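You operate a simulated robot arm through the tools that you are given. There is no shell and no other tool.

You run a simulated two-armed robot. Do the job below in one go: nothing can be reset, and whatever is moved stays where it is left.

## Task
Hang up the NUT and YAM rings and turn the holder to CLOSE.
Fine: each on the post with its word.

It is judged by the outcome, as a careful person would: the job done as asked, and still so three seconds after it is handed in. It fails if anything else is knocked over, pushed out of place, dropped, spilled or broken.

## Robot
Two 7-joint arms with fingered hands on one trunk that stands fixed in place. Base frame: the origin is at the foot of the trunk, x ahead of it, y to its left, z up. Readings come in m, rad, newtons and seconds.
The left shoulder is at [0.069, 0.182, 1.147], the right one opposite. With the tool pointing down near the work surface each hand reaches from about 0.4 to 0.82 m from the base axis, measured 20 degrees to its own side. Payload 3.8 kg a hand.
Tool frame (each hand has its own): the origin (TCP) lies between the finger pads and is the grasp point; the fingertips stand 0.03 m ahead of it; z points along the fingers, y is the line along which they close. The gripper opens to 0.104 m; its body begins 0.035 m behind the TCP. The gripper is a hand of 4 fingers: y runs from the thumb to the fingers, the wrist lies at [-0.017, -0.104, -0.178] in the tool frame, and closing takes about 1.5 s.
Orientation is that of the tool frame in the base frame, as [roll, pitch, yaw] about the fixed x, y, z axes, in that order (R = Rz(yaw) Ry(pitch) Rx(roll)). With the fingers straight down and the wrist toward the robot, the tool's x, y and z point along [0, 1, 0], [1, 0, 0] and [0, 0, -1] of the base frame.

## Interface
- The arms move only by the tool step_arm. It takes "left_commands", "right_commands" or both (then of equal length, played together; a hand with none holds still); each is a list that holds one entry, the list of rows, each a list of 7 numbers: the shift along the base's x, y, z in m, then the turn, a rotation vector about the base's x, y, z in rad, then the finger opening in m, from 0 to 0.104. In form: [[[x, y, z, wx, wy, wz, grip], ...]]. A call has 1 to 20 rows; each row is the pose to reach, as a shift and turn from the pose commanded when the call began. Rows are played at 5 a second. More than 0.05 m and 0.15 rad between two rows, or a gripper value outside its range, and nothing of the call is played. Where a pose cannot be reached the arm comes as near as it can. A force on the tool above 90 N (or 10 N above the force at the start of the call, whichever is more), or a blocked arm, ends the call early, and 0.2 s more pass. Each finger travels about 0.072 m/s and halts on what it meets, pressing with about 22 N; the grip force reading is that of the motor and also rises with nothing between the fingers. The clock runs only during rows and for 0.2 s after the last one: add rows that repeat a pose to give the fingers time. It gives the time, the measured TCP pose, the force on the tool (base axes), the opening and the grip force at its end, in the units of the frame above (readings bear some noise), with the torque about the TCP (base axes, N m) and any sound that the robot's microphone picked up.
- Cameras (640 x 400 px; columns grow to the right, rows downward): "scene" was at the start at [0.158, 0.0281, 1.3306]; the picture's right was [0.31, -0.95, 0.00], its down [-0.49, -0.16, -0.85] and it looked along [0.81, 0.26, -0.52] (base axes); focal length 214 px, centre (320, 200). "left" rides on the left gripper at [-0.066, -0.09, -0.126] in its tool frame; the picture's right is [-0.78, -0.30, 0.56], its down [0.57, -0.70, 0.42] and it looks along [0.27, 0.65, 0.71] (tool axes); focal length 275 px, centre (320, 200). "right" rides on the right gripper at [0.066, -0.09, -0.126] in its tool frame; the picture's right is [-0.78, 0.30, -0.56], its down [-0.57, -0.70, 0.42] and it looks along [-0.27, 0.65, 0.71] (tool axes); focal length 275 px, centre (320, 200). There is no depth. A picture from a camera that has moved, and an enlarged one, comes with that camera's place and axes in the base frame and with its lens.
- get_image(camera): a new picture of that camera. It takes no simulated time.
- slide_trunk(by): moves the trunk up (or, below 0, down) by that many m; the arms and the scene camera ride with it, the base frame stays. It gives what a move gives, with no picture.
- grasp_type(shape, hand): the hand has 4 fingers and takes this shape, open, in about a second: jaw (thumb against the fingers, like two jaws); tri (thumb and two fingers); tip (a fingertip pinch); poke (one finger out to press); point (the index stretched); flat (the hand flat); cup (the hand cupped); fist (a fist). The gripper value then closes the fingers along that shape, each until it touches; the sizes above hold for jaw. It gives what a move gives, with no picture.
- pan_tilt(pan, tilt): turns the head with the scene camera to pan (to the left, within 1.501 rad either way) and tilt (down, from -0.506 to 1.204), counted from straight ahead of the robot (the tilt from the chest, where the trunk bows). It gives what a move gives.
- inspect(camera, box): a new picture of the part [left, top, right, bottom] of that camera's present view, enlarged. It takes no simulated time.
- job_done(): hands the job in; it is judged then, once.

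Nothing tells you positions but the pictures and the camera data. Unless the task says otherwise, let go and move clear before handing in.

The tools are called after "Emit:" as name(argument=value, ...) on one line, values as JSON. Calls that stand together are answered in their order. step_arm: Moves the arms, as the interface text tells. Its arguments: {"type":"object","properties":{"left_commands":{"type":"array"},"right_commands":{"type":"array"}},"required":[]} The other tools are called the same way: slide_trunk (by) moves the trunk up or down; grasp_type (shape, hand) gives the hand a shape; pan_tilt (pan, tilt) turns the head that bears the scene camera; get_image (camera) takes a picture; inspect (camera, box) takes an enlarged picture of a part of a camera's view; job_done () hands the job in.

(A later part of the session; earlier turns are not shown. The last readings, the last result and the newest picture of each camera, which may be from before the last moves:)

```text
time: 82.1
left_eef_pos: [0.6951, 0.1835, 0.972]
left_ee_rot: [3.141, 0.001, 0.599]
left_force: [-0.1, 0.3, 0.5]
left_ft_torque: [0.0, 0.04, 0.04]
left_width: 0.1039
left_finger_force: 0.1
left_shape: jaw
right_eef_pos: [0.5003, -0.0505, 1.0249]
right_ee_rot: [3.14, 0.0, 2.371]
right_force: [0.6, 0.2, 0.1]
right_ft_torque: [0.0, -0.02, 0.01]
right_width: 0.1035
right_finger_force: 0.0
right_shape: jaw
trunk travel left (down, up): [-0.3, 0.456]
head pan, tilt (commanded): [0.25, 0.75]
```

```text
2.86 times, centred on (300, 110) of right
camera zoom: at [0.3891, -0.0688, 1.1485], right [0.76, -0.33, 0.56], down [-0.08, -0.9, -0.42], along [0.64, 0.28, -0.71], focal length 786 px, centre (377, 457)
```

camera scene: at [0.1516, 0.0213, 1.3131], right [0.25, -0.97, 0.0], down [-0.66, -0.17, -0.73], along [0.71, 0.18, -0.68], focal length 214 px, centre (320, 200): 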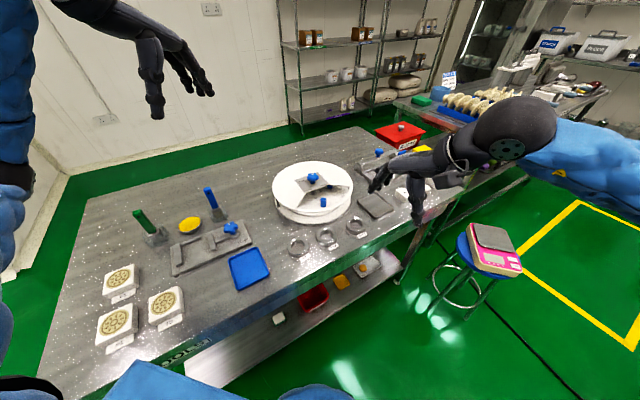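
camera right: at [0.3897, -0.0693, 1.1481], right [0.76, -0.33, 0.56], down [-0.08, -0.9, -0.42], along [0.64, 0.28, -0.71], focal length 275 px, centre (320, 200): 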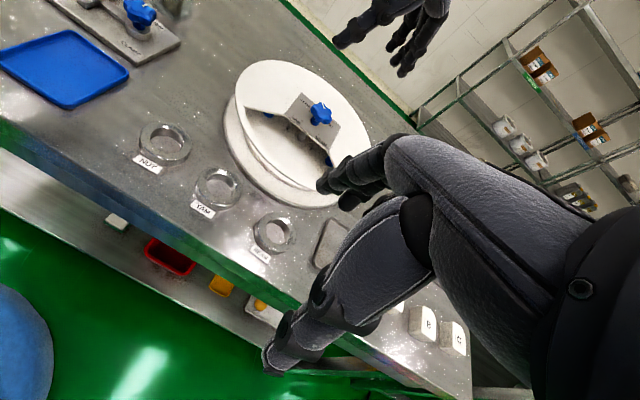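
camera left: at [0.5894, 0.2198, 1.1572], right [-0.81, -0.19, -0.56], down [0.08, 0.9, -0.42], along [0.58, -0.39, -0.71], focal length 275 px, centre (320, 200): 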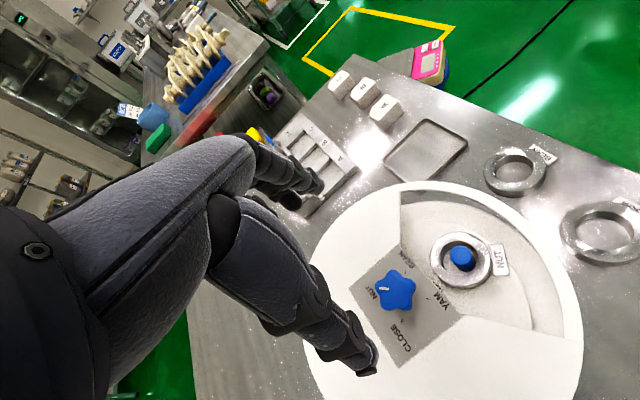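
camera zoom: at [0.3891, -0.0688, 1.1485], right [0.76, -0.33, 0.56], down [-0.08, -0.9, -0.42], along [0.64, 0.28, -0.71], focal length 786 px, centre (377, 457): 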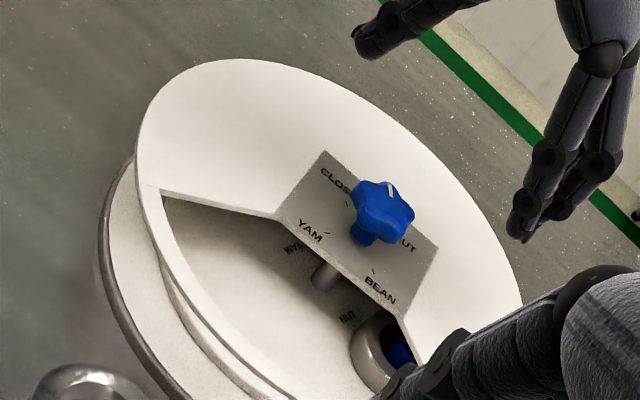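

The carousel stays put when I let go. Second stroke: lower, grip, and turn another 72°.

Emit:
step_arm(left_commands=[[[-0.0005, 0.0005, -0.03, 0, 0, 0, 0.104], [-0.0005, 0.0005, -0.0645, 0, 0, 0, 0.104], [-0.0005, 0.0005, -0.0645, 0, 0, 0, 0.06], [-0.0005, 0.0005, -0.0645, 0, 0, 0, 0.03], [-0.0005, 0.0005, -0.0645, 0, 0, 0, 0.02], [-0.0005, 0.0005, -0.0645, 0, 0, 0, 0.02], [-0.0005, 0.0005, -0.0645, 0, 0, 0, 0.02]]])

Emit:
step_arm(left_commands=[[[0, 0, 0, 0, 0, 0.11, 0.02], [0, 0, 0, 0, 0, 0.22, 0.02], [0, 0, 0, 0, 0, 0.33, 0.02], [0, 0, 0, 0, 0, 0.44, 0.02], [0, 0, 0, 0, 0, 0.55, 0.02], [0, 0, 0, 0, 0, 0.66, 0.02], [0, 0, 0, 0, 0, 0.77, 0.02], [0, 0, 0, 0, 0, 0.88, 0.02], [0, 0, 0, 0, 0, 1.0, 0.02], [0, 0, 0, 0, 0, 1.12, 0.02], [0, 0, 0, 0, 0, 1.25, 0.02], [0, 0, 0, 0, 0, 1.25, 0.02]]])

Emit:
inspect(camera="right", box=[220, 40, 380, 180])

Emit:
inspect(camera="scene", box=[265, 145, 365, 235])

```text
time: 83.7
left_eef_pos: [0.6935, 0.1846, 0.9064]
left_ee_rot: [-3.138, 0.001, 0.601]
left_force: [-2.7, 1.2, -1.2]
left_ft_torque: [0.02, 0.05, 0.02]
left_width: 0.0296
left_finger_force: 22.2
left_shape: jaw
right_eef_pos: [0.4994, -0.0505, 1.0246]
right_ee_rot: [-3.142, 0.001, 2.369]
right_force: [-0.2, 0.5, 0.4]
right_ft_torque: [0.02, 0.03, 0.0]
right_width: 0.1039
right_finger_force: 0.1
right_shape: jaw
trunk travel left (down, up): [-0.3, 0.456]
head pan, tilt (commanded): [0.25, 0.75]
```

```text
time: 86.3
left_eef_pos: [0.6931, 0.1843, 0.9085]
left_ee_rot: [-3.14, -0.001, 1.853]
left_force: [-5.9, -2.3, -8.9]
left_ft_torque: [-0.05, 0.09, -0.02]
left_width: 0.0288
left_finger_force: 21.8
left_shape: jaw
right_eef_pos: [0.5009, -0.0511, 1.0245]
right_ee_rot: [-3.142, 0.0, 2.369]
right_force: [0.5, -0.5, 0.4]
right_ft_torque: [0.0, 0.0, 0.0]
right_width: 0.1037
right_finger_force: 0.1
right_shape: jaw
trunk travel left (down, up): [-0.3, 0.456]
head pan, tilt (commanded): [0.25, 0.75]
```

```text
2.86 times, centred on (300, 110) of right
camera zoom: at [0.3893, -0.0688, 1.1483], right [0.76, -0.33, 0.56], down [-0.08, -0.9, -0.42], along [0.64, 0.28, -0.71], focal length 786 px, centre (377, 457)
```

zoom: 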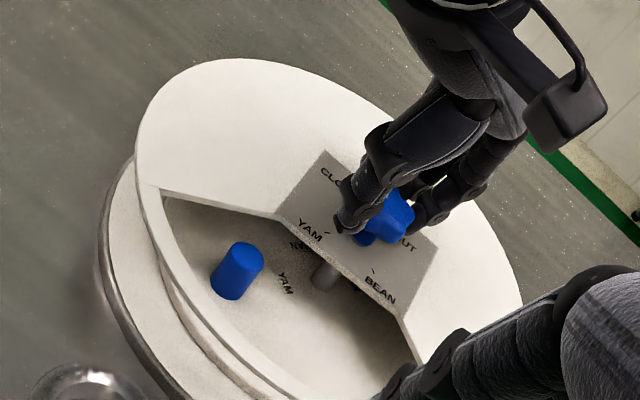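

```text
4.44 times, centred on (315, 190) of scene
camera zoom: at [0.1531, 0.0208, 1.3128], right [0.25, -0.97, 0.0], down [-0.66, -0.17, -0.73], along [0.71, 0.18, -0.68], focal length 953 px, centre (342, 244)
```

zoom: 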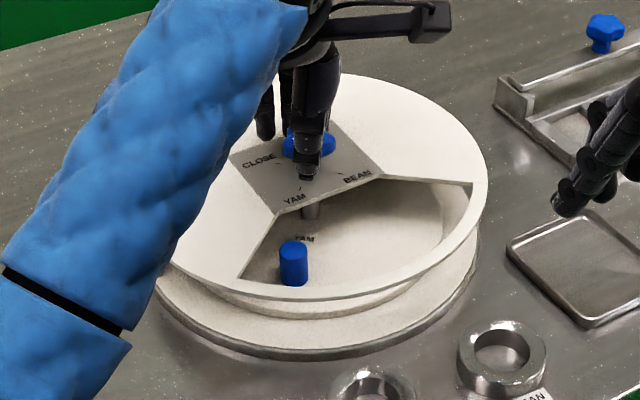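

The YAM post is now in the left part of the window, about 40° short. One more shorter stroke.

Emit:
step_arm(left_commands=[[[0, 0, 0, 0, 0, 0, 0.06], [0, 0, 0, 0, 0, 0, 0.104], [0, 0, 0, 0, 0, 0, 0.104], [0, 0, 0, 0, 0, 0, 0.104], [0, 0, 0.03, 0, 0, 0, 0.104], [0, 0, 0.06, 0, 0, 0, 0.104], [0, 0, 0.065, 0, 0, -0.14, 0.104], [0, 0, 0.065, 0, 0, -0.28, 0.104], [0, 0, 0.065, 0, 0, -0.42, 0.104], [0, 0, 0.065, 0, 0, -0.56, 0.104], [0, 0, 0.065, 0, 0, -0.7, 0.104], [0, 0, 0.065, 0, 0, -0.75, 0.104], [0, 0, 0.03, 0, 0, -0.75, 0.104], [0, 0, 0.0, 0, 0, -0.75, 0.104]]])

Emit:
step_arm(left_commands=[[[0, 0, 0, 0, 0, 0, 0.06], [0, 0, 0, 0, 0, 0, 0.03], [0, 0, 0, 0, 0, 0, 0.02], [0, 0, 0, 0, 0, 0, 0.02], [0, 0, 0, 0, 0, 0, 0.02], [0, 0, 0, 0, 0, 0.11, 0.02], [0, 0, 0, 0, 0, 0.22, 0.02], [0, 0, 0, 0, 0, 0.33, 0.02], [0, 0, 0, 0, 0, 0.44, 0.02], [0, 0, 0, 0, 0, 0.55, 0.02], [0, 0, 0, 0, 0, 0.66, 0.02], [0, 0, 0, 0, 0, 0.7, 0.02], [0, 0, 0, 0, 0, 0.7, 0.02]]])

Emit:
inspect(camera="right", box=[220, 40, 380, 180])

Emit:
inspect(camera="scene", box=[265, 145, 365, 235])

```text
time: 89.3
left_eef_pos: [0.6941, 0.1839, 0.9078]
left_ee_rot: [-3.141, 0.0, 1.1]
left_force: [0.4, 0.2, -0.2]
left_ft_torque: [-0.01, 0.01, 0.0]
left_width: 0.1038
left_finger_force: 0.1
left_shape: jaw
right_eef_pos: [0.5009, -0.0502, 1.0242]
right_ee_rot: [-3.141, -0.001, 2.37]
right_force: [-0.1, 0.0, 0.1]
right_ft_torque: [-0.01, 0.0, -0.01]
right_width: 0.1037
right_finger_force: 0.1
right_shape: jaw
trunk travel left (down, up): [-0.3, 0.456]
head pan, tilt (commanded): [0.25, 0.75]
```

```text
time: 92.1
left_eef_pos: [0.6931, 0.1843, 0.9085]
left_ee_rot: [-3.139, -0.001, 1.8]
left_force: [-5.2, -4.7, -4.1]
left_ft_torque: [-0.08, 0.06, 0.0]
left_width: 0.0296
left_finger_force: 22.0
left_shape: jaw
right_eef_pos: [0.5007, -0.051, 1.0245]
right_ee_rot: [3.141, 0.0, 2.369]
right_force: [-0.9, 0.0, -1.2]
right_ft_torque: [0.01, -0.01, -0.01]
right_width: 0.1041
right_finger_force: 0.0
right_shape: jaw
trunk travel left (down, up): [-0.3, 0.456]
head pan, tilt (commanded): [0.25, 0.75]
```

```text
2.86 times, centred on (300, 110) of right
camera zoom: at [0.389, -0.0692, 1.1484], right [0.76, -0.33, 0.56], down [-0.08, -0.9, -0.42], along [0.64, 0.28, -0.71], focal length 786 px, centre (377, 457)
```

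zoom: 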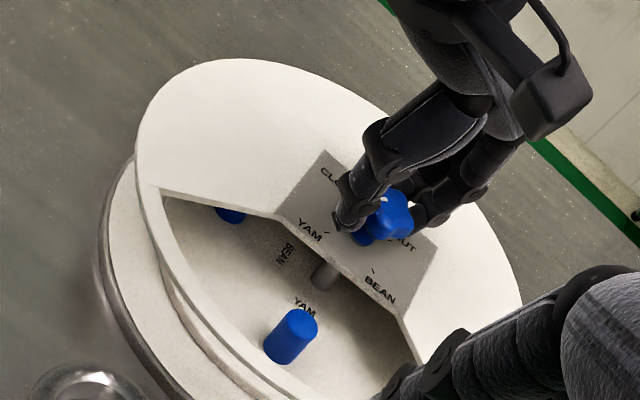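

```text
4.44 times, centred on (315, 190) of scene
camera zoom: at [0.1528, 0.0204, 1.3129], right [0.25, -0.97, 0.0], down [-0.66, -0.17, -0.73], along [0.71, 0.18, -0.68], focal length 953 px, centre (342, 244)
```

zoom: 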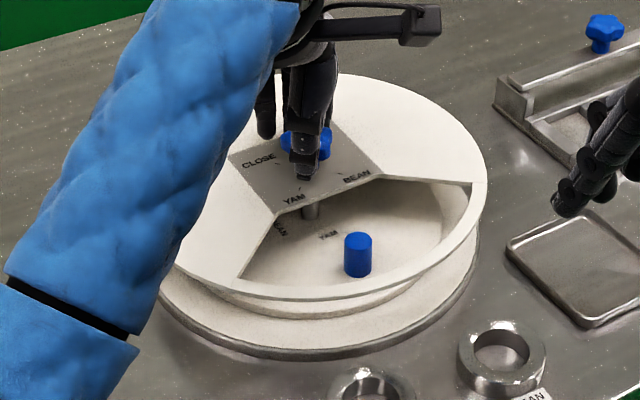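

The YAM post is centred at the window. I'll let go, rise clear, and at the same time draw the right hand back a little to make room near the YAM ring.

Emit:
step_arm(left_commands=[[[0, 0, 0, 0, 0, 0, 0.06], [0, 0, 0, 0, 0, 0, 0.104], [0, 0, 0, 0, 0, 0, 0.104], [0, 0, 0, 0, 0, 0, 0.104], [0, 0, 0.035, 0, 0, 0, 0.104], [0, 0, 0.07, 0, 0, 0, 0.104], [0, 0, 0.105, 0, 0, -0.1, 0.104], [-0.03, -0.015, 0.13, 0, 0, -0.2, 0.104], [-0.06, -0.03, 0.13, 0, 0, -0.3, 0.104], [-0.09, -0.045, 0.13, 0, 0, -0.4, 0.104]]], right_commands=[[[0, 0, 0, 0, 0, 0, 0.104], [0, 0, 0, 0, 0, 0, 0.104], [0, 0, 0, 0, 0, 0, 0.104], [-0.005, -0.015, 0, 0, 0, 0, 0.104], [-0.01, -0.03, 0, 0, 0, 0, 0.104], [-0.015, -0.05, 0, 0, 0, 0, 0.104], [-0.02, -0.07, 0, 0, 0, 0, 0.104], [-0.02, -0.07, 0, 0, 0, 0, 0.104], [-0.02, -0.07, 0, 0, 0, 0, 0.104], [-0.02, -0.07, 0, 0, 0, 0, 0.104]]])

Emit:
grasp_type(hand="left", shape="tri")

Emit:
get_image(camera="scene")

Emit:
get_image(camera="right")

Emit:
get_image(camera="left")

```text
time: 94.3
left_eef_pos: [0.6055, 0.142, 1.0394]
left_ee_rot: [-3.142, 0.0, 1.399]
left_force: [-0.2, 0.0, 0.5]
left_ft_torque: [0.02, -0.01, -0.02]
left_width: 0.1037
left_finger_force: 0.1
left_shape: jaw
right_eef_pos: [0.4773, -0.1206, 1.0226]
right_ee_rot: [-3.141, 0.0, 2.369]
right_force: [0.2, 0.2, -0.9]
right_ft_torque: [0.01, -0.04, 0.0]
right_width: 0.1041
right_finger_force: 0.1
right_shape: jaw
trunk travel left (down, up): [-0.3, 0.456]
head pan, tilt (commanded): [0.25, 0.75]
```

```text
time: 95.2
left_eef_pos: [0.6068, 0.1422, 1.039]
left_ee_rot: [-3.14, -0.002, 1.402]
left_force: [-0.1, 0.2, -1.0]
left_ft_torque: [0.0, 0.0, -0.01]
left_width: 0.1037
left_finger_force: 0.1
left_shape: tri
right_eef_pos: [0.478, -0.1205, 1.0233]
right_ee_rot: [3.14, -0.001, 2.369]
right_force: [-0.7, -0.3, 0.3]
right_ft_torque: [0.0, 0.02, 0.0]
right_width: 0.104
right_finger_force: 0.0
right_shape: jaw
trunk travel left (down, up): [-0.3, 0.456]
head pan, tilt (commanded): [0.25, 0.75]
```

```text
taken
camera scene: at [0.1529, 0.0208, 1.3129], right [0.25, -0.97, 0.0], down [-0.66, -0.17, -0.73], along [0.71, 0.18, -0.68], focal length 214 px, centre (320, 200)
```

scene: 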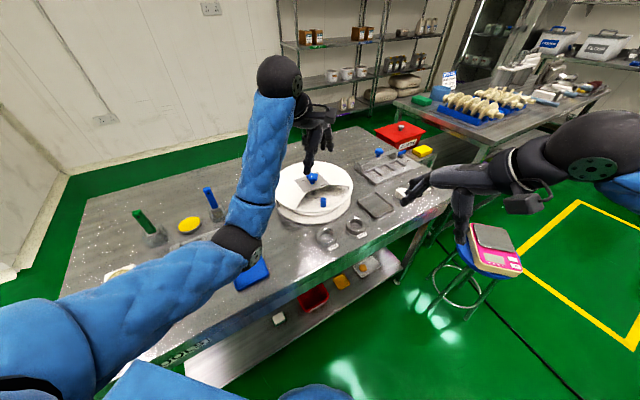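

```text
taken
camera right: at [0.3672, -0.1387, 1.1469], right [0.76, -0.33, 0.56], down [-0.08, -0.9, -0.42], along [0.64, 0.28, -0.71], focal length 275 px, centre (320, 200)
```

right: 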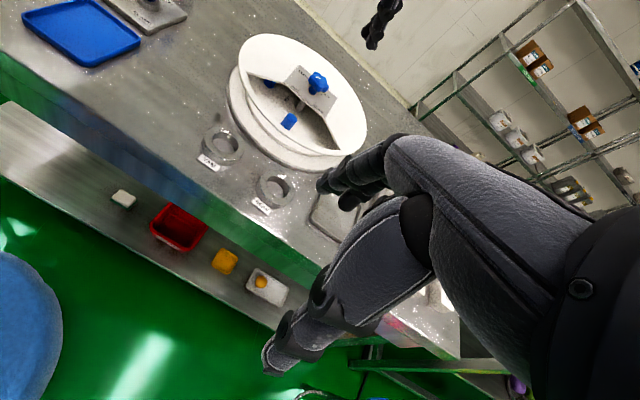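

```text
taken
camera left: at [0.5056, 0.0913, 1.1653], right [-0.42, -0.71, -0.56], down [-0.59, 0.68, -0.42], along [0.68, 0.15, -0.71], focal length 275 px, centre (320, 200)
```

left: 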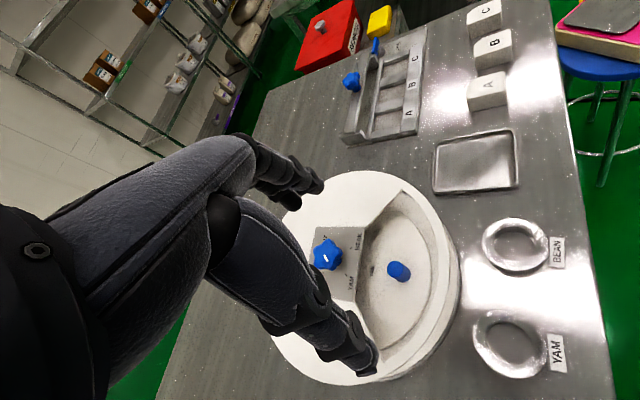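

Both hands are clear. I'll measure the YAM ring accurately from the three cameras.

Emit:
inspect(camera="right", box=[185, 110, 305, 220])

Emit:
inspect(camera="scene", box=[290, 200, 380, 260])

Emit:
inspect(camera="left", box=[440, 200, 600, 400])

Emit:
inspect(camera="scene", box=[265, 145, 365, 235])

```text
3.64 times, centred on (245, 165) of right
camera zoom: at [0.3672, -0.1387, 1.1469], right [0.76, -0.33, 0.56], down [-0.08, -0.9, -0.42], along [0.64, 0.28, -0.71], focal length 1001 px, centre (593, 327)
```

zoom: 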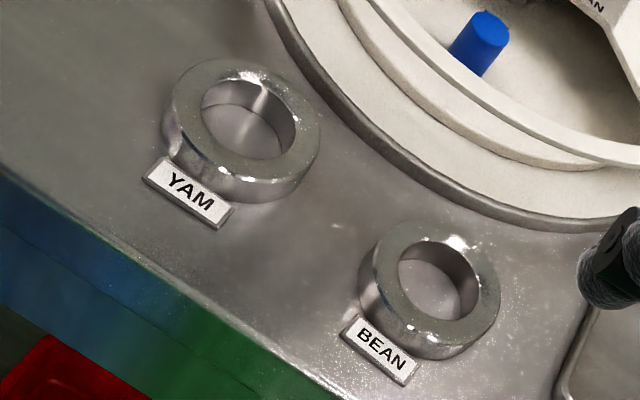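

```text
6.67 times, centred on (335, 230) of scene
camera zoom: at [0.1529, 0.0208, 1.3129], right [0.25, -0.97, 0.0], down [-0.66, -0.17, -0.73], along [0.71, 0.18, -0.68], focal length 1430 px, centre (220, 0)
```

zoom: 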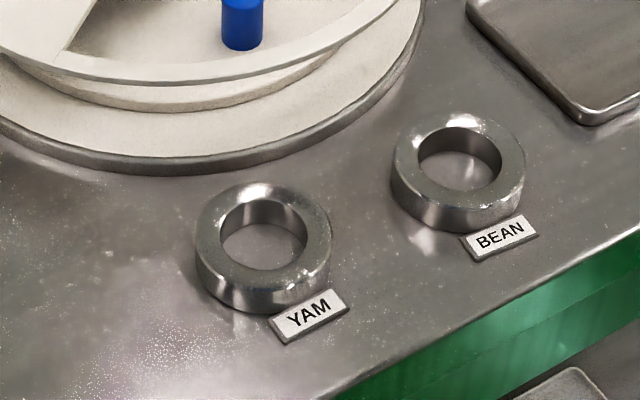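

```text
2.00 times, centred on (520, 300) of left
camera zoom: at [0.5056, 0.0913, 1.1653], right [-0.42, -0.71, -0.56], down [-0.59, 0.68, -0.42], along [0.68, 0.15, -0.71], focal length 551 px, centre (-80, 0)
```

zoom: 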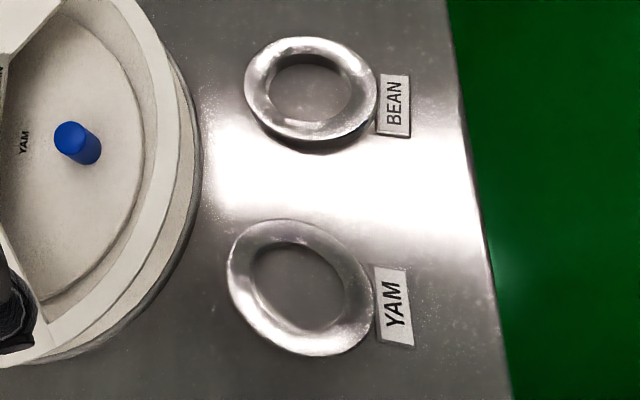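

```text
4.44 times, centred on (315, 190) of scene
camera zoom: at [0.1529, 0.0208, 1.3129], right [0.25, -0.97, 0.0], down [-0.66, -0.17, -0.73], along [0.71, 0.18, -0.68], focal length 953 px, centre (342, 244)
```

zoom: 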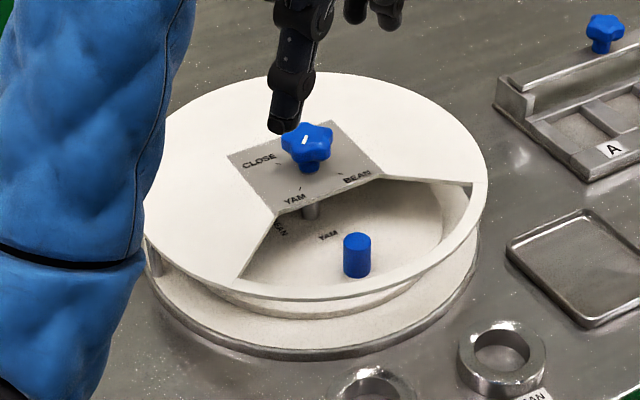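

The YAM ring is near (0.527, 0.096). It lies close to the drum, so before going down I need to know just where the two folded fingers sit; I'll look at the hand closely.

Emit:
inspect(camera="scene", box=[280, 80, 360, 190])

Emit:
inspect(camera="right", box=[340, 0, 440, 80])

Emit:
inspect(camera="left", box=[200, 100, 400, 400])

```text
3.64 times, centred on (320, 135) of scene
camera zoom: at [0.1529, 0.0208, 1.3129], right [0.25, -0.97, 0.0], down [-0.66, -0.17, -0.73], along [0.71, 0.18, -0.68], focal length 780 px, centre (320, 436)
```

zoom: 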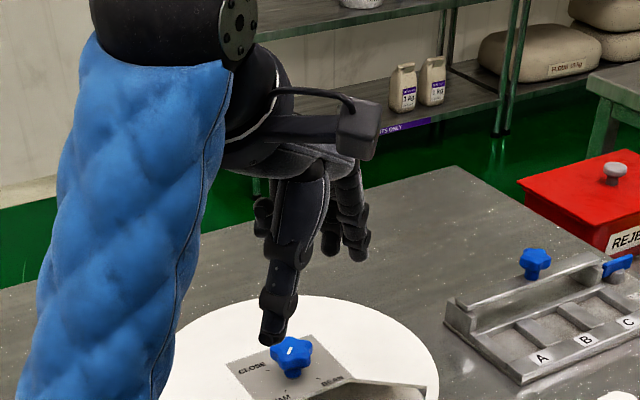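

```text
5.00 times, centred on (390, 40) of right
camera zoom: at [0.3672, -0.1387, 1.1469], right [0.76, -0.33, 0.56], down [-0.08, -0.9, -0.42], along [0.64, 0.28, -0.71], focal length 1376 px, centre (-30, 1000)
```

zoom: 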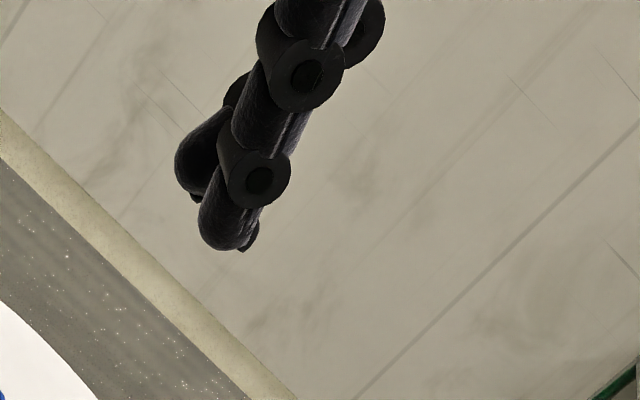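

```text
1.33 times, centred on (300, 250) of left
camera zoom: at [0.5056, 0.0913, 1.1653], right [-0.42, -0.71, -0.56], down [-0.59, 0.68, -0.42], along [0.68, 0.15, -0.71], focal length 367 px, centre (347, 133)
```

zoom: 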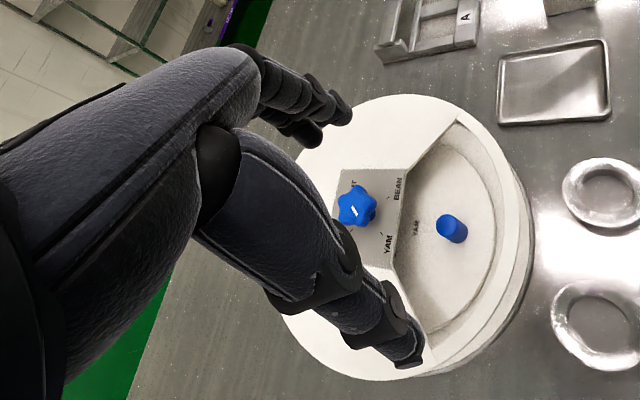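

The folded fingers reach about 55 mm to one side, which would touch the drum's lid if I picked the YAM ring as I did the NUT ring. I'll use another heading with the hand leaned away from the drum; first I move above the ring and turn.

Emit:
step_arm(left_commands=[[[-0.011, -0.006, -0.005, 0, 0, -0.125, 0.09], [-0.022, -0.012, -0.015, 0, 0, -0.25, 0.08], [-0.033, -0.0175, -0.03, 0, 0, -0.375, 0.078], [-0.044, -0.023, -0.045, 0, 0, -0.5, 0.078], [-0.055, -0.029, -0.06, 0, 0, -0.625, 0.078], [-0.066, -0.035, -0.07, 0, 0, -0.75, 0.078], [-0.077, -0.0405, -0.08, 0, 0, -0.875, 0.078], [-0.0884, -0.0465, -0.089, 0, 0, -1.0, 0.078]]])

Emit:
step_arm(left_commands=[[[0, 0, 0, 0.0487, -0.115, 0, 0.078], [0, 0, 0, 0.0974, -0.2303, 0, 0.078], [0, 0, -0.03, 0.0974, -0.2303, 0, 0.078], [0, 0, -0.05, 0.0974, -0.2303, 0, 0.078]]])

Emit:
get_image(camera="left")

Emit:
inspect(camera="scene", box=[270, 150, 390, 270])

Emit:
inspect(camera="right", box=[160, 60, 340, 220])

```text
time: 97.0
left_eef_pos: [0.5151, 0.0927, 0.9493]
left_ee_rot: [-3.14, 0.0, 0.398]
left_force: [-0.9, -0.1, 0.2]
left_ft_torque: [-0.04, 0.0, 0.02]
left_width: 0.0782
left_finger_force: 0.0
left_shape: tri
right_eef_pos: [0.4777, -0.1204, 1.0228]
right_ee_rot: [-3.141, 0.002, 2.371]
right_force: [-0.2, -0.4, -0.4]
right_ft_torque: [0.02, -0.02, -0.01]
right_width: 0.104
right_finger_force: 0.2
right_shape: jaw
trunk travel left (down, up): [-0.3, 0.456]
head pan, tilt (commanded): [0.25, 0.75]
```

```text
time: 98.0
left_eef_pos: [0.5147, 0.095, 0.8992]
left_ee_rot: [3.141, -0.251, 0.401]
left_force: [0.2, 0.1, -0.4]
left_ft_torque: [-0.01, 0.05, 0.01]
left_width: 0.0783
left_finger_force: 0.1
left_shape: tri
right_eef_pos: [0.4782, -0.1203, 1.0231]
right_ee_rot: [3.14, 0.001, 2.37]
right_force: [0.6, 0.2, -0.5]
right_ft_torque: [0.01, 0.0, 0.0]
right_width: 0.1038
right_finger_force: 0.1
right_shape: jaw
trunk travel left (down, up): [-0.3, 0.456]
head pan, tilt (commanded): [0.25, 0.75]
```

```text
taken
camera left: at [0.3924, 0.1394, 1.0049], right [-0.68, 0.03, -0.73], down [0.33, 0.9, -0.27], along [0.65, -0.43, -0.63], focal length 275 px, centre (320, 200)
```

left: 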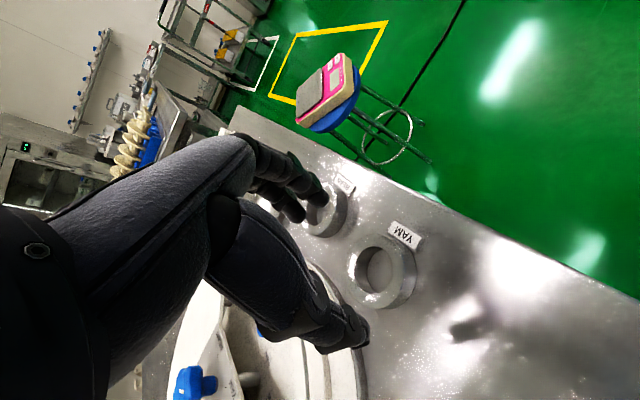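

```text
3.33 times, centred on (330, 210) of scene
camera zoom: at [0.1528, 0.0209, 1.3129], right [0.25, -0.97, 0.0], down [-0.66, -0.17, -0.73], along [0.71, 0.18, -0.68], focal length 715 px, centre (287, 167)
```

zoom: 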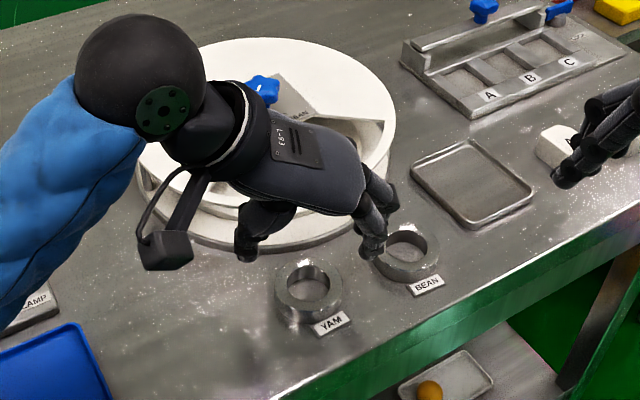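

```text
2.50 times, centred on (250, 140) of right
camera zoom: at [0.3671, -0.1386, 1.147], right [0.76, -0.33, 0.56], down [-0.08, -0.9, -0.42], along [0.64, 0.28, -0.71], focal length 688 px, centre (495, 350)
```

zoom: 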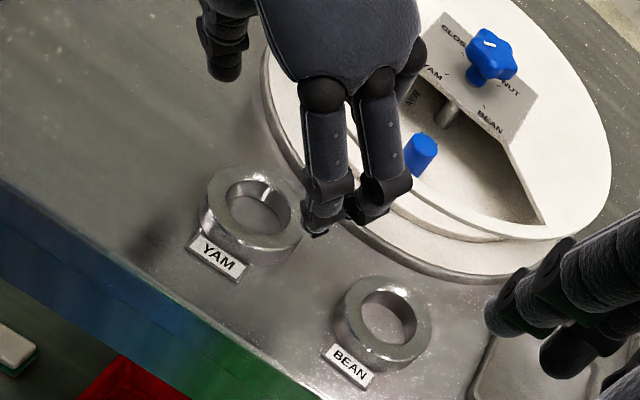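

The hand leans away from the drum and straddles the YAM ring. I'll go down part-way with a small correction and check the gap between the folded fingers and the lid.

Emit:
step_arm(left_commands=[[[0.003, 0.001, -0.015, 0, 0, 0, 0.078], [0.003, 0.001, -0.035, 0, 0, 0, 0.078]]])

Emit:
inspect(camera="right", box=[180, 60, 320, 190])

Emit:
inspect(camera="scene", box=[280, 170, 370, 260])

Emit:
inspect(camera="left", box=[220, 140, 460, 390])

```text
time: 98.6
left_eef_pos: [0.5181, 0.0936, 0.8639]
left_ee_rot: [3.141, -0.25, 0.402]
left_force: [0.1, 1.3, -0.1]
left_ft_torque: [-0.02, 0.01, -0.03]
left_width: 0.0782
left_finger_force: 0.1
left_shape: tri
right_eef_pos: [0.4787, -0.1191, 1.0227]
right_ee_rot: [3.141, 0.0, 2.37]
right_force: [-0.6, 0.1, 0.3]
right_ft_torque: [0.01, -0.02, 0.03]
right_width: 0.1036
right_finger_force: 0.1
right_shape: jaw
trunk travel left (down, up): [-0.3, 0.456]
head pan, tilt (commanded): [0.25, 0.75]
```

```text
3.08 times, centred on (250, 125) of right
camera zoom: at [0.3672, -0.1386, 1.1469], right [0.76, -0.33, 0.56], down [-0.08, -0.9, -0.42], along [0.64, 0.28, -0.71], focal length 847 px, centre (535, 431)
```

zoom: 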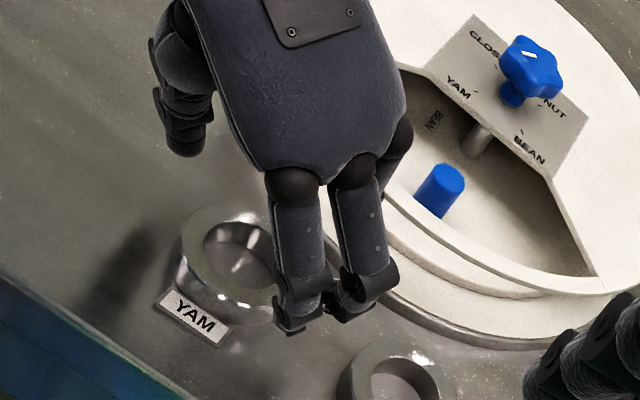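

```text
4.44 times, centred on (325, 215) of scene
camera zoom: at [0.1528, 0.0209, 1.3129], right [0.25, -0.97, 0.0], down [-0.66, -0.17, -0.73], along [0.71, 0.18, -0.68], focal length 953 px, centre (298, 133)
```

zoom: 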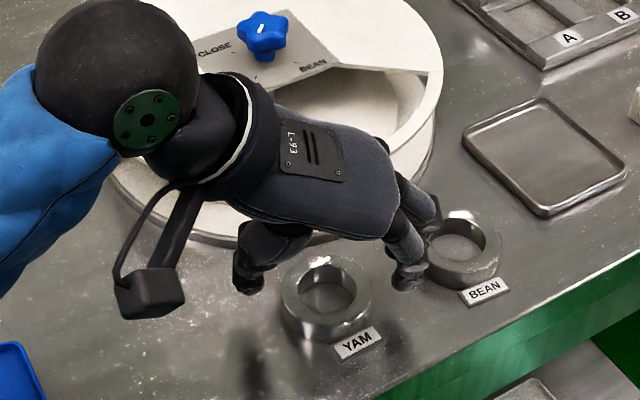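

```text
1.60 times, centred on (340, 265) of left
camera zoom: at [0.3948, 0.1387, 0.9701], right [-0.68, 0.03, -0.73], down [0.33, 0.9, -0.27], along [0.65, -0.43, -0.63], focal length 440 px, centre (288, 96)
```

zoom: 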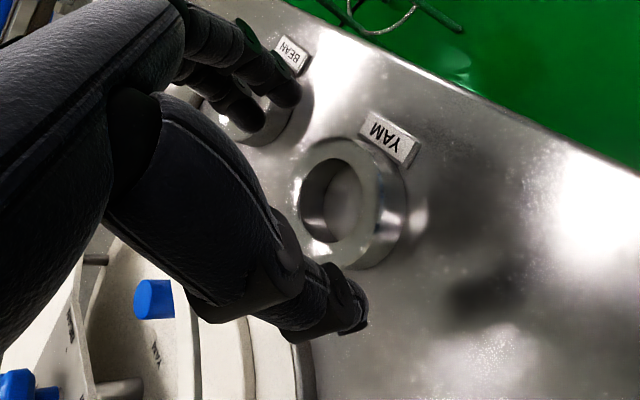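

The ring will lie on the line between thumb and fingers when lowered, and there's no contact so far. Going down to the table level.

Emit:
step_arm(left_commands=[[[0, 0.001, -0.01, 0, 0, 0, 0.078], [0, 0.001, -0.02, 0, 0, 0, 0.078], [0, 0.001, -0.0265, 0, 0, 0, 0.078]]])

Emit:
inspect(camera="right", box=[180, 60, 320, 190])

Emit:
inspect(camera="left", box=[220, 140, 460, 390])

Emit:
inspect(camera="scene", box=[280, 170, 370, 260])

```text
time: 99.4
left_eef_pos: [0.5175, 0.0958, 0.8362]
left_ee_rot: [-3.141, -0.25, 0.401]
left_force: [0.0, -0.2, 1.1]
left_ft_torque: [-0.01, 0.02, -0.02]
left_width: 0.0782
left_finger_force: 0.1
left_shape: tri
right_eef_pos: [0.4794, -0.1204, 1.0243]
right_ee_rot: [-3.14, 0.0, 2.369]
right_force: [0.3, 0.8, -0.1]
right_ft_torque: [-0.03, 0.0, -0.01]
right_width: 0.1039
right_finger_force: 0.0
right_shape: jaw
trunk travel left (down, up): [-0.3, 0.456]
head pan, tilt (commanded): [0.25, 0.75]
```

```text
3.08 times, centred on (250, 125) of right
camera zoom: at [0.3672, -0.1386, 1.1469], right [0.76, -0.33, 0.56], down [-0.08, -0.9, -0.42], along [0.64, 0.28, -0.71], focal length 847 px, centre (535, 431)
```

zoom: 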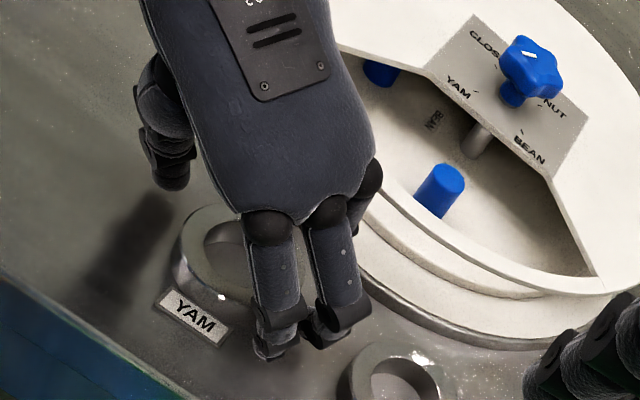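

```text
1.60 times, centred on (340, 265) of left
camera zoom: at [0.395, 0.1404, 0.9432], right [-0.68, 0.03, -0.73], down [0.33, 0.9, -0.27], along [0.65, -0.43, -0.63], focal length 440 px, centre (288, 96)
```

zoom: 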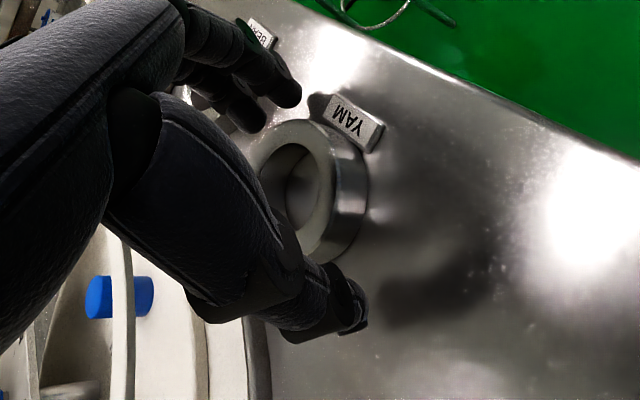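

```text
4.44 times, centred on (325, 215) of scene
camera zoom: at [0.1528, 0.0209, 1.3129], right [0.25, -0.97, 0.0], down [-0.66, -0.17, -0.73], along [0.71, 0.18, -0.68], focal length 953 px, centre (298, 133)
```

zoom: 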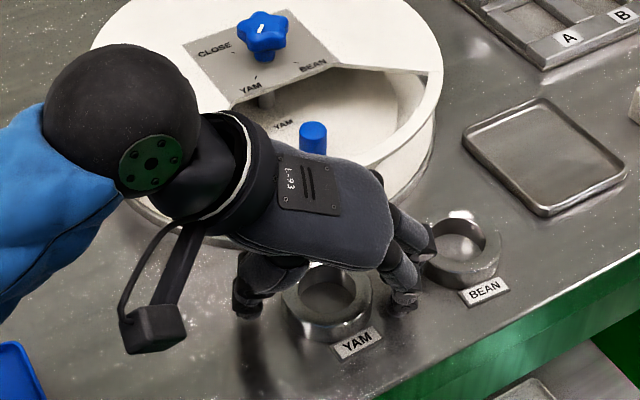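

Everything is clear, with about 1 cm to the BEAN ring. Closing on the YAM ring.

Emit:
step_arm(left_commands=[[[0, 0, 0, 0, 0, 0, 0.065], [0, 0, 0, 0, 0, 0, 0.05], [0, 0, 0, 0, 0, 0, 0.04], [0, 0, 0, 0, 0, 0, 0.04], [0, 0, 0, 0, 0, 0, 0.04]]])

Emit:
inspect(camera="left", box=[220, 140, 460, 390])

Emit:
inspect(camera="right", box=[180, 60, 320, 190])

```text
time: 100.6
left_eef_pos: [0.5186, 0.0959, 0.8375]
left_ee_rot: [-3.14, -0.25, 0.4]
left_force: [-1.2, -0.1, -0.6]
left_ft_torque: [-0.01, 0.0, 0.0]
left_width: 0.0484
left_finger_force: 22.6
left_shape: tri
right_eef_pos: [0.4795, -0.1195, 1.0229]
right_ee_rot: [3.141, -0.001, 2.37]
right_force: [-0.5, -0.1, -0.3]
right_ft_torque: [0.0, 0.0, 0.0]
right_width: 0.1037
right_finger_force: 0.0
right_shape: jaw
trunk travel left (down, up): [-0.3, 0.456]
head pan, tilt (commanded): [0.25, 0.75]
```

```text
1.60 times, centred on (340, 265) of left
camera zoom: at [0.3951, 0.1405, 0.9434], right [-0.68, 0.03, -0.73], down [0.33, 0.9, -0.27], along [0.65, -0.43, -0.63], focal length 440 px, centre (288, 96)
```

zoom: 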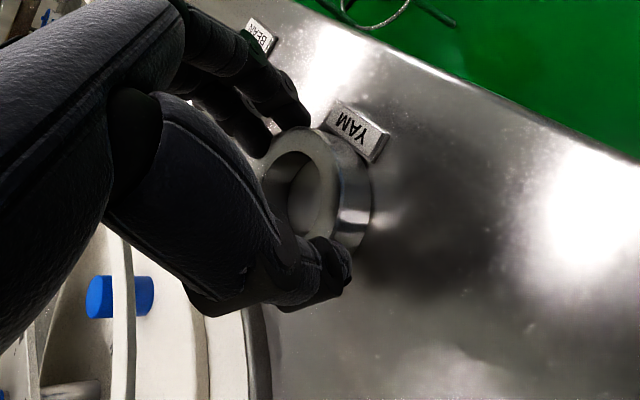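

```text
3.08 times, centred on (250, 125) of right
camera zoom: at [0.3672, -0.1387, 1.1469], right [0.76, -0.33, 0.56], down [-0.08, -0.9, -0.42], along [0.64, 0.28, -0.71], focal length 847 px, centre (535, 431)
```

zoom: 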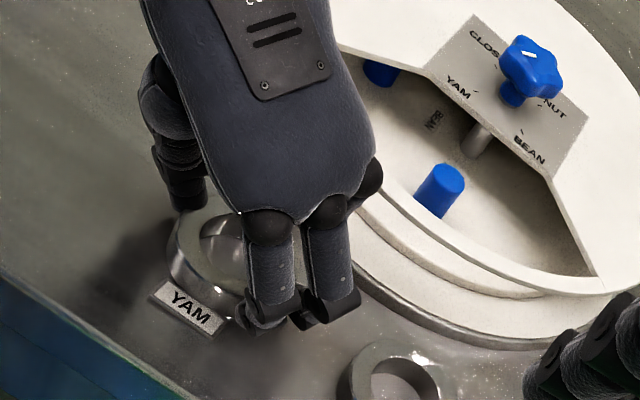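

Gripped. I'll lift straight up a little and check that the ring is held level.

Emit:
step_arm(left_commands=[[[0, 0, 0.01, 0, 0, 0, 0.04], [0, 0, 0.03, 0, 0, 0, 0.04], [0, 0, 0.06, 0, 0, 0, 0.04], [0, 0, 0.06, 0, 0, 0, 0.04]]])

Emit:
inspect(camera="left", box=[220, 140, 460, 390])

Emit:
inspect(camera="right", box=[180, 60, 320, 190])

Emit:
inspect(camera="scene", box=[280, 170, 370, 260])

```text
time: 101.6
left_eef_pos: [0.5184, 0.0948, 0.897]
left_ee_rot: [3.141, -0.25, 0.402]
left_force: [0.2, 0.3, -2.0]
left_ft_torque: [-0.01, 0.0, -0.02]
left_width: 0.0481
left_finger_force: 22.2
left_shape: tri
right_eef_pos: [0.4772, -0.1194, 1.0227]
right_ee_rot: [-3.141, 0.001, 2.371]
right_force: [-0.1, -0.1, 0.0]
right_ft_torque: [-0.03, -0.01, 0.02]
right_width: 0.1038
right_finger_force: 0.0
right_shape: jaw
trunk travel left (down, up): [-0.3, 0.456]
head pan, tilt (commanded): [0.25, 0.75]
```

```text
1.60 times, centred on (340, 265) of left
camera zoom: at [0.3951, 0.1402, 1.0034], right [-0.68, 0.03, -0.73], down [0.33, 0.9, -0.27], along [0.65, -0.43, -0.63], focal length 440 px, centre (288, 96)
```

zoom: 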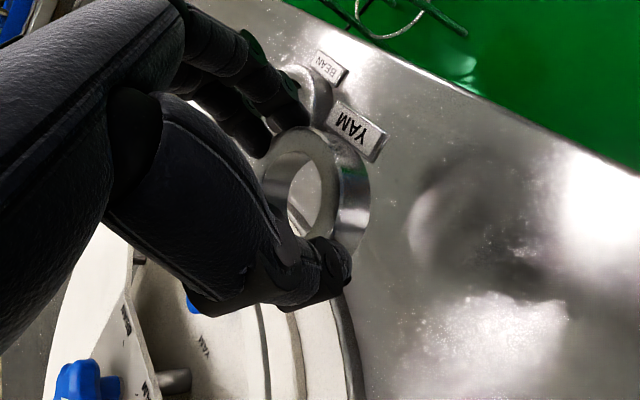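

```text
3.08 times, centred on (250, 125) of right
camera zoom: at [0.3673, -0.1386, 1.1469], right [0.76, -0.33, 0.56], down [-0.08, -0.9, -0.42], along [0.64, 0.28, -0.71], focal length 847 px, centre (535, 431)
```

zoom: 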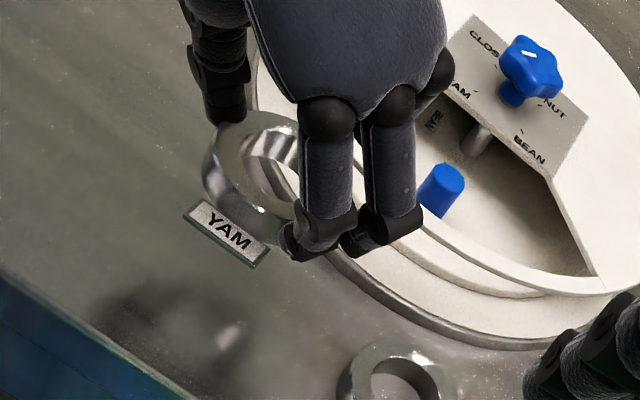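

```text
4.44 times, centred on (325, 215) of scene
camera zoom: at [0.153, 0.0209, 1.3128], right [0.25, -0.97, 0.0], down [-0.66, -0.17, -0.73], along [0.71, 0.18, -0.68], focal length 953 px, centre (298, 133)
```

zoom: 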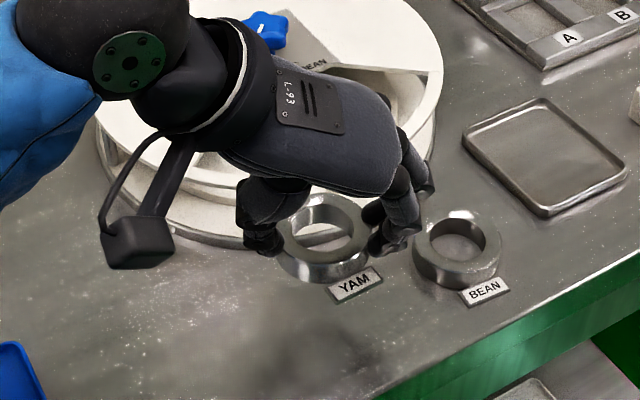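

The YAM ring is held level with its tag toward the front. I'll carry it high over the window to above the YAM post and check.

Emit:
step_arm(left_commands=[[[0, 0, 0.03, 0, 0, 0, 0.04], [0, 0, 0.053, 0, 0, 0, 0.04], [0.03, 0.008, 0.053, 0, 0, 0.025, 0.04], [0.06, 0.016, 0.053, 0, 0, 0.05, 0.04], [0.09, 0.024, 0.053, 0, 0, 0.075, 0.04], [0.1184, 0.0321, 0.053, 0, 0, 0.1, 0.04], [0.1184, 0.0321, 0.053, 0, 0, 0.1, 0.04]]])

Emit:
inspect(camera="right", box=[220, 20, 360, 150])

Emit:
inspect(camera="scene", box=[275, 140, 365, 230])

Emit:
inspect(camera="left", box=[220, 140, 460, 390])

```text
time: 103.2
left_eef_pos: [0.637, 0.1268, 0.9502]
left_ee_rot: [-3.141, -0.248, 0.5]
left_force: [0.1, -0.1, -1.3]
left_ft_torque: [0.0, 0.04, 0.02]
left_width: 0.0481
left_finger_force: 22.1
left_shape: tri
right_eef_pos: [0.4785, -0.1197, 1.0218]
right_ee_rot: [3.141, 0.001, 2.371]
right_force: [0.0, 0.4, 0.0]
right_ft_torque: [0.0, -0.01, 0.01]
right_width: 0.1041
right_finger_force: 0.0
right_shape: jaw
trunk travel left (down, up): [-0.3, 0.456]
head pan, tilt (commanded): [0.25, 0.75]
```

```text
3.08 times, centred on (290, 85) of right
camera zoom: at [0.3671, -0.1386, 1.147], right [0.76, -0.33, 0.56], down [-0.08, -0.9, -0.42], along [0.64, 0.28, -0.71], focal length 847 px, centre (412, 554)
```

zoom: 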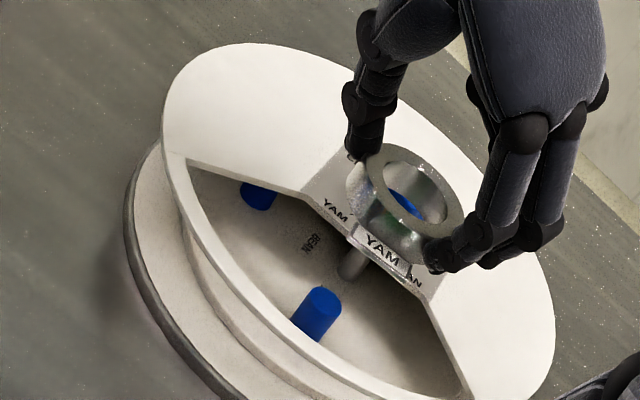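

```text
4.44 times, centred on (320, 185) of scene
camera zoom: at [0.1528, 0.021, 1.3129], right [0.25, -0.97, 0.0], down [-0.66, -0.17, -0.73], along [0.71, 0.18, -0.68], focal length 953 px, centre (320, 267)
```

zoom: 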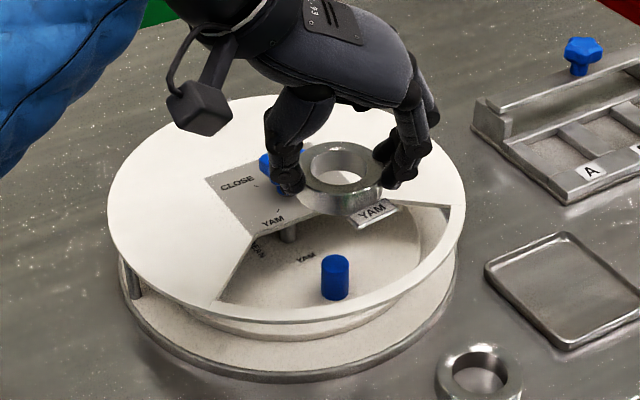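

```text
1.60 times, centred on (340, 265) of left
camera zoom: at [0.5096, 0.1596, 1.0573], right [-0.68, -0.04, -0.73], down [0.24, 0.93, -0.27], along [0.69, -0.36, -0.63], focal length 440 px, centre (288, 96)
```

zoom: 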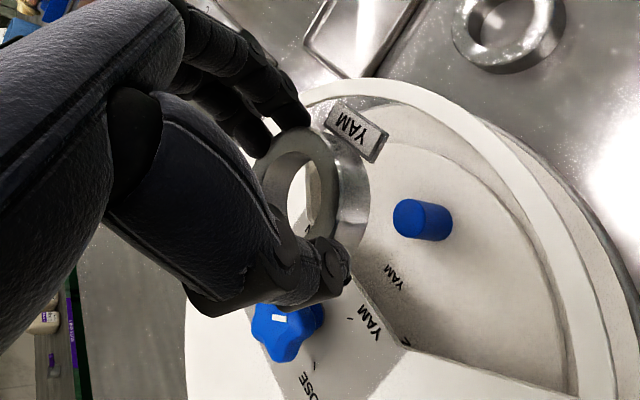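

The ring is within about 4 mm of the YAM post. I'll shift it slightly and lower to just above the post top, then check.

Emit:
step_arm(left_commands=[[[0.001, 0.0015, -0.02, 0, 0, 0, 0.04], [0.001, 0.0015, -0.04, 0, 0, 0, 0.04], [0.001, 0.0015, -0.055, 0, 0, 0, 0.04]]])

Emit:
inspect(camera="right", box=[220, 20, 360, 150])

Emit:
inspect(camera="scene", box=[275, 140, 365, 230])

Emit:
inspect(camera="left", box=[220, 140, 460, 390])

```text
time: 104.0
left_eef_pos: [0.6373, 0.1289, 0.8967]
left_ee_rot: [3.14, -0.249, 0.499]
left_force: [0.2, 0.5, -1.5]
left_ft_torque: [-0.01, -0.02, -0.03]
left_width: 0.048
left_finger_force: 21.8
left_shape: tri
right_eef_pos: [0.4785, -0.1202, 1.0217]
right_ee_rot: [3.14, 0.001, 2.371]
right_force: [0.0, 0.7, -0.7]
right_ft_torque: [-0.02, -0.02, 0.02]
right_width: 0.1036
right_finger_force: 0.1
right_shape: jaw
trunk travel left (down, up): [-0.3, 0.456]
head pan, tilt (commanded): [0.25, 0.75]
```

```text
3.08 times, centred on (290, 85) of right
camera zoom: at [0.3674, -0.1386, 1.1468], right [0.76, -0.33, 0.56], down [-0.08, -0.9, -0.42], along [0.64, 0.28, -0.71], focal length 847 px, centre (412, 554)
```

zoom: 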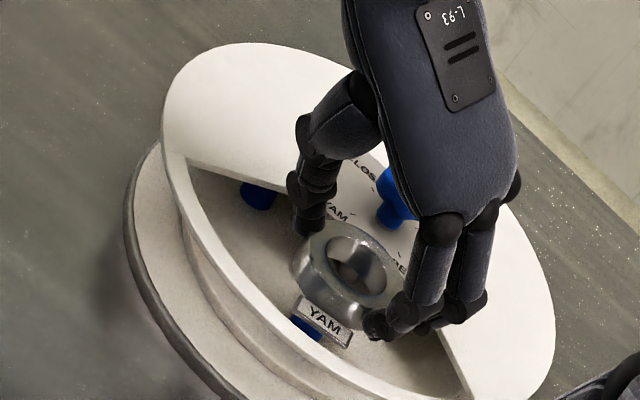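

```text
4.44 times, centred on (320, 185) of scene
camera zoom: at [0.1531, 0.0209, 1.3128], right [0.25, -0.97, 0.0], down [-0.66, -0.17, -0.73], along [0.71, 0.18, -0.68], focal length 953 px, centre (320, 267)
```

zoom: 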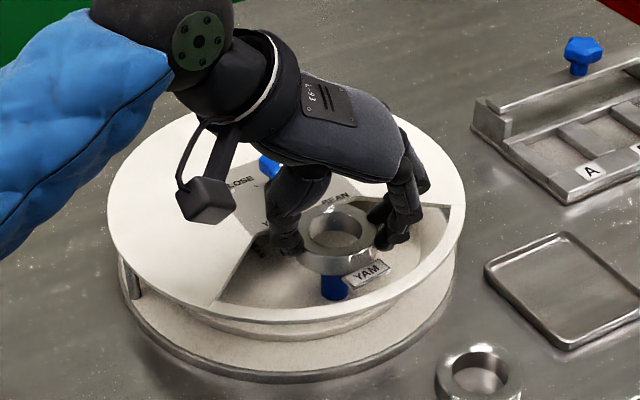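

```text
1.60 times, centred on (340, 265) of left
camera zoom: at [0.5102, 0.1614, 1.002], right [-0.68, -0.04, -0.73], down [0.24, 0.93, -0.27], along [0.69, -0.36, -0.63], focal length 440 px, centre (288, 96)
```

zoom: 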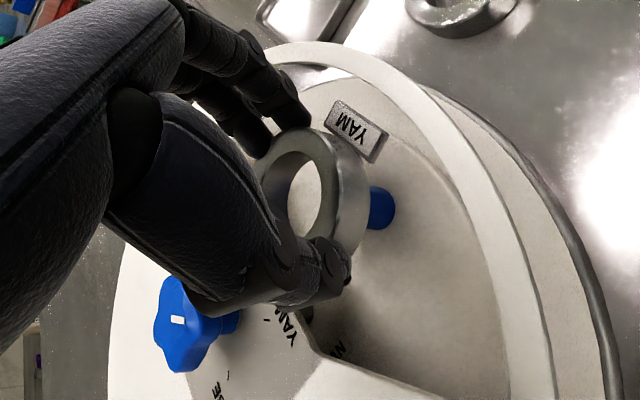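

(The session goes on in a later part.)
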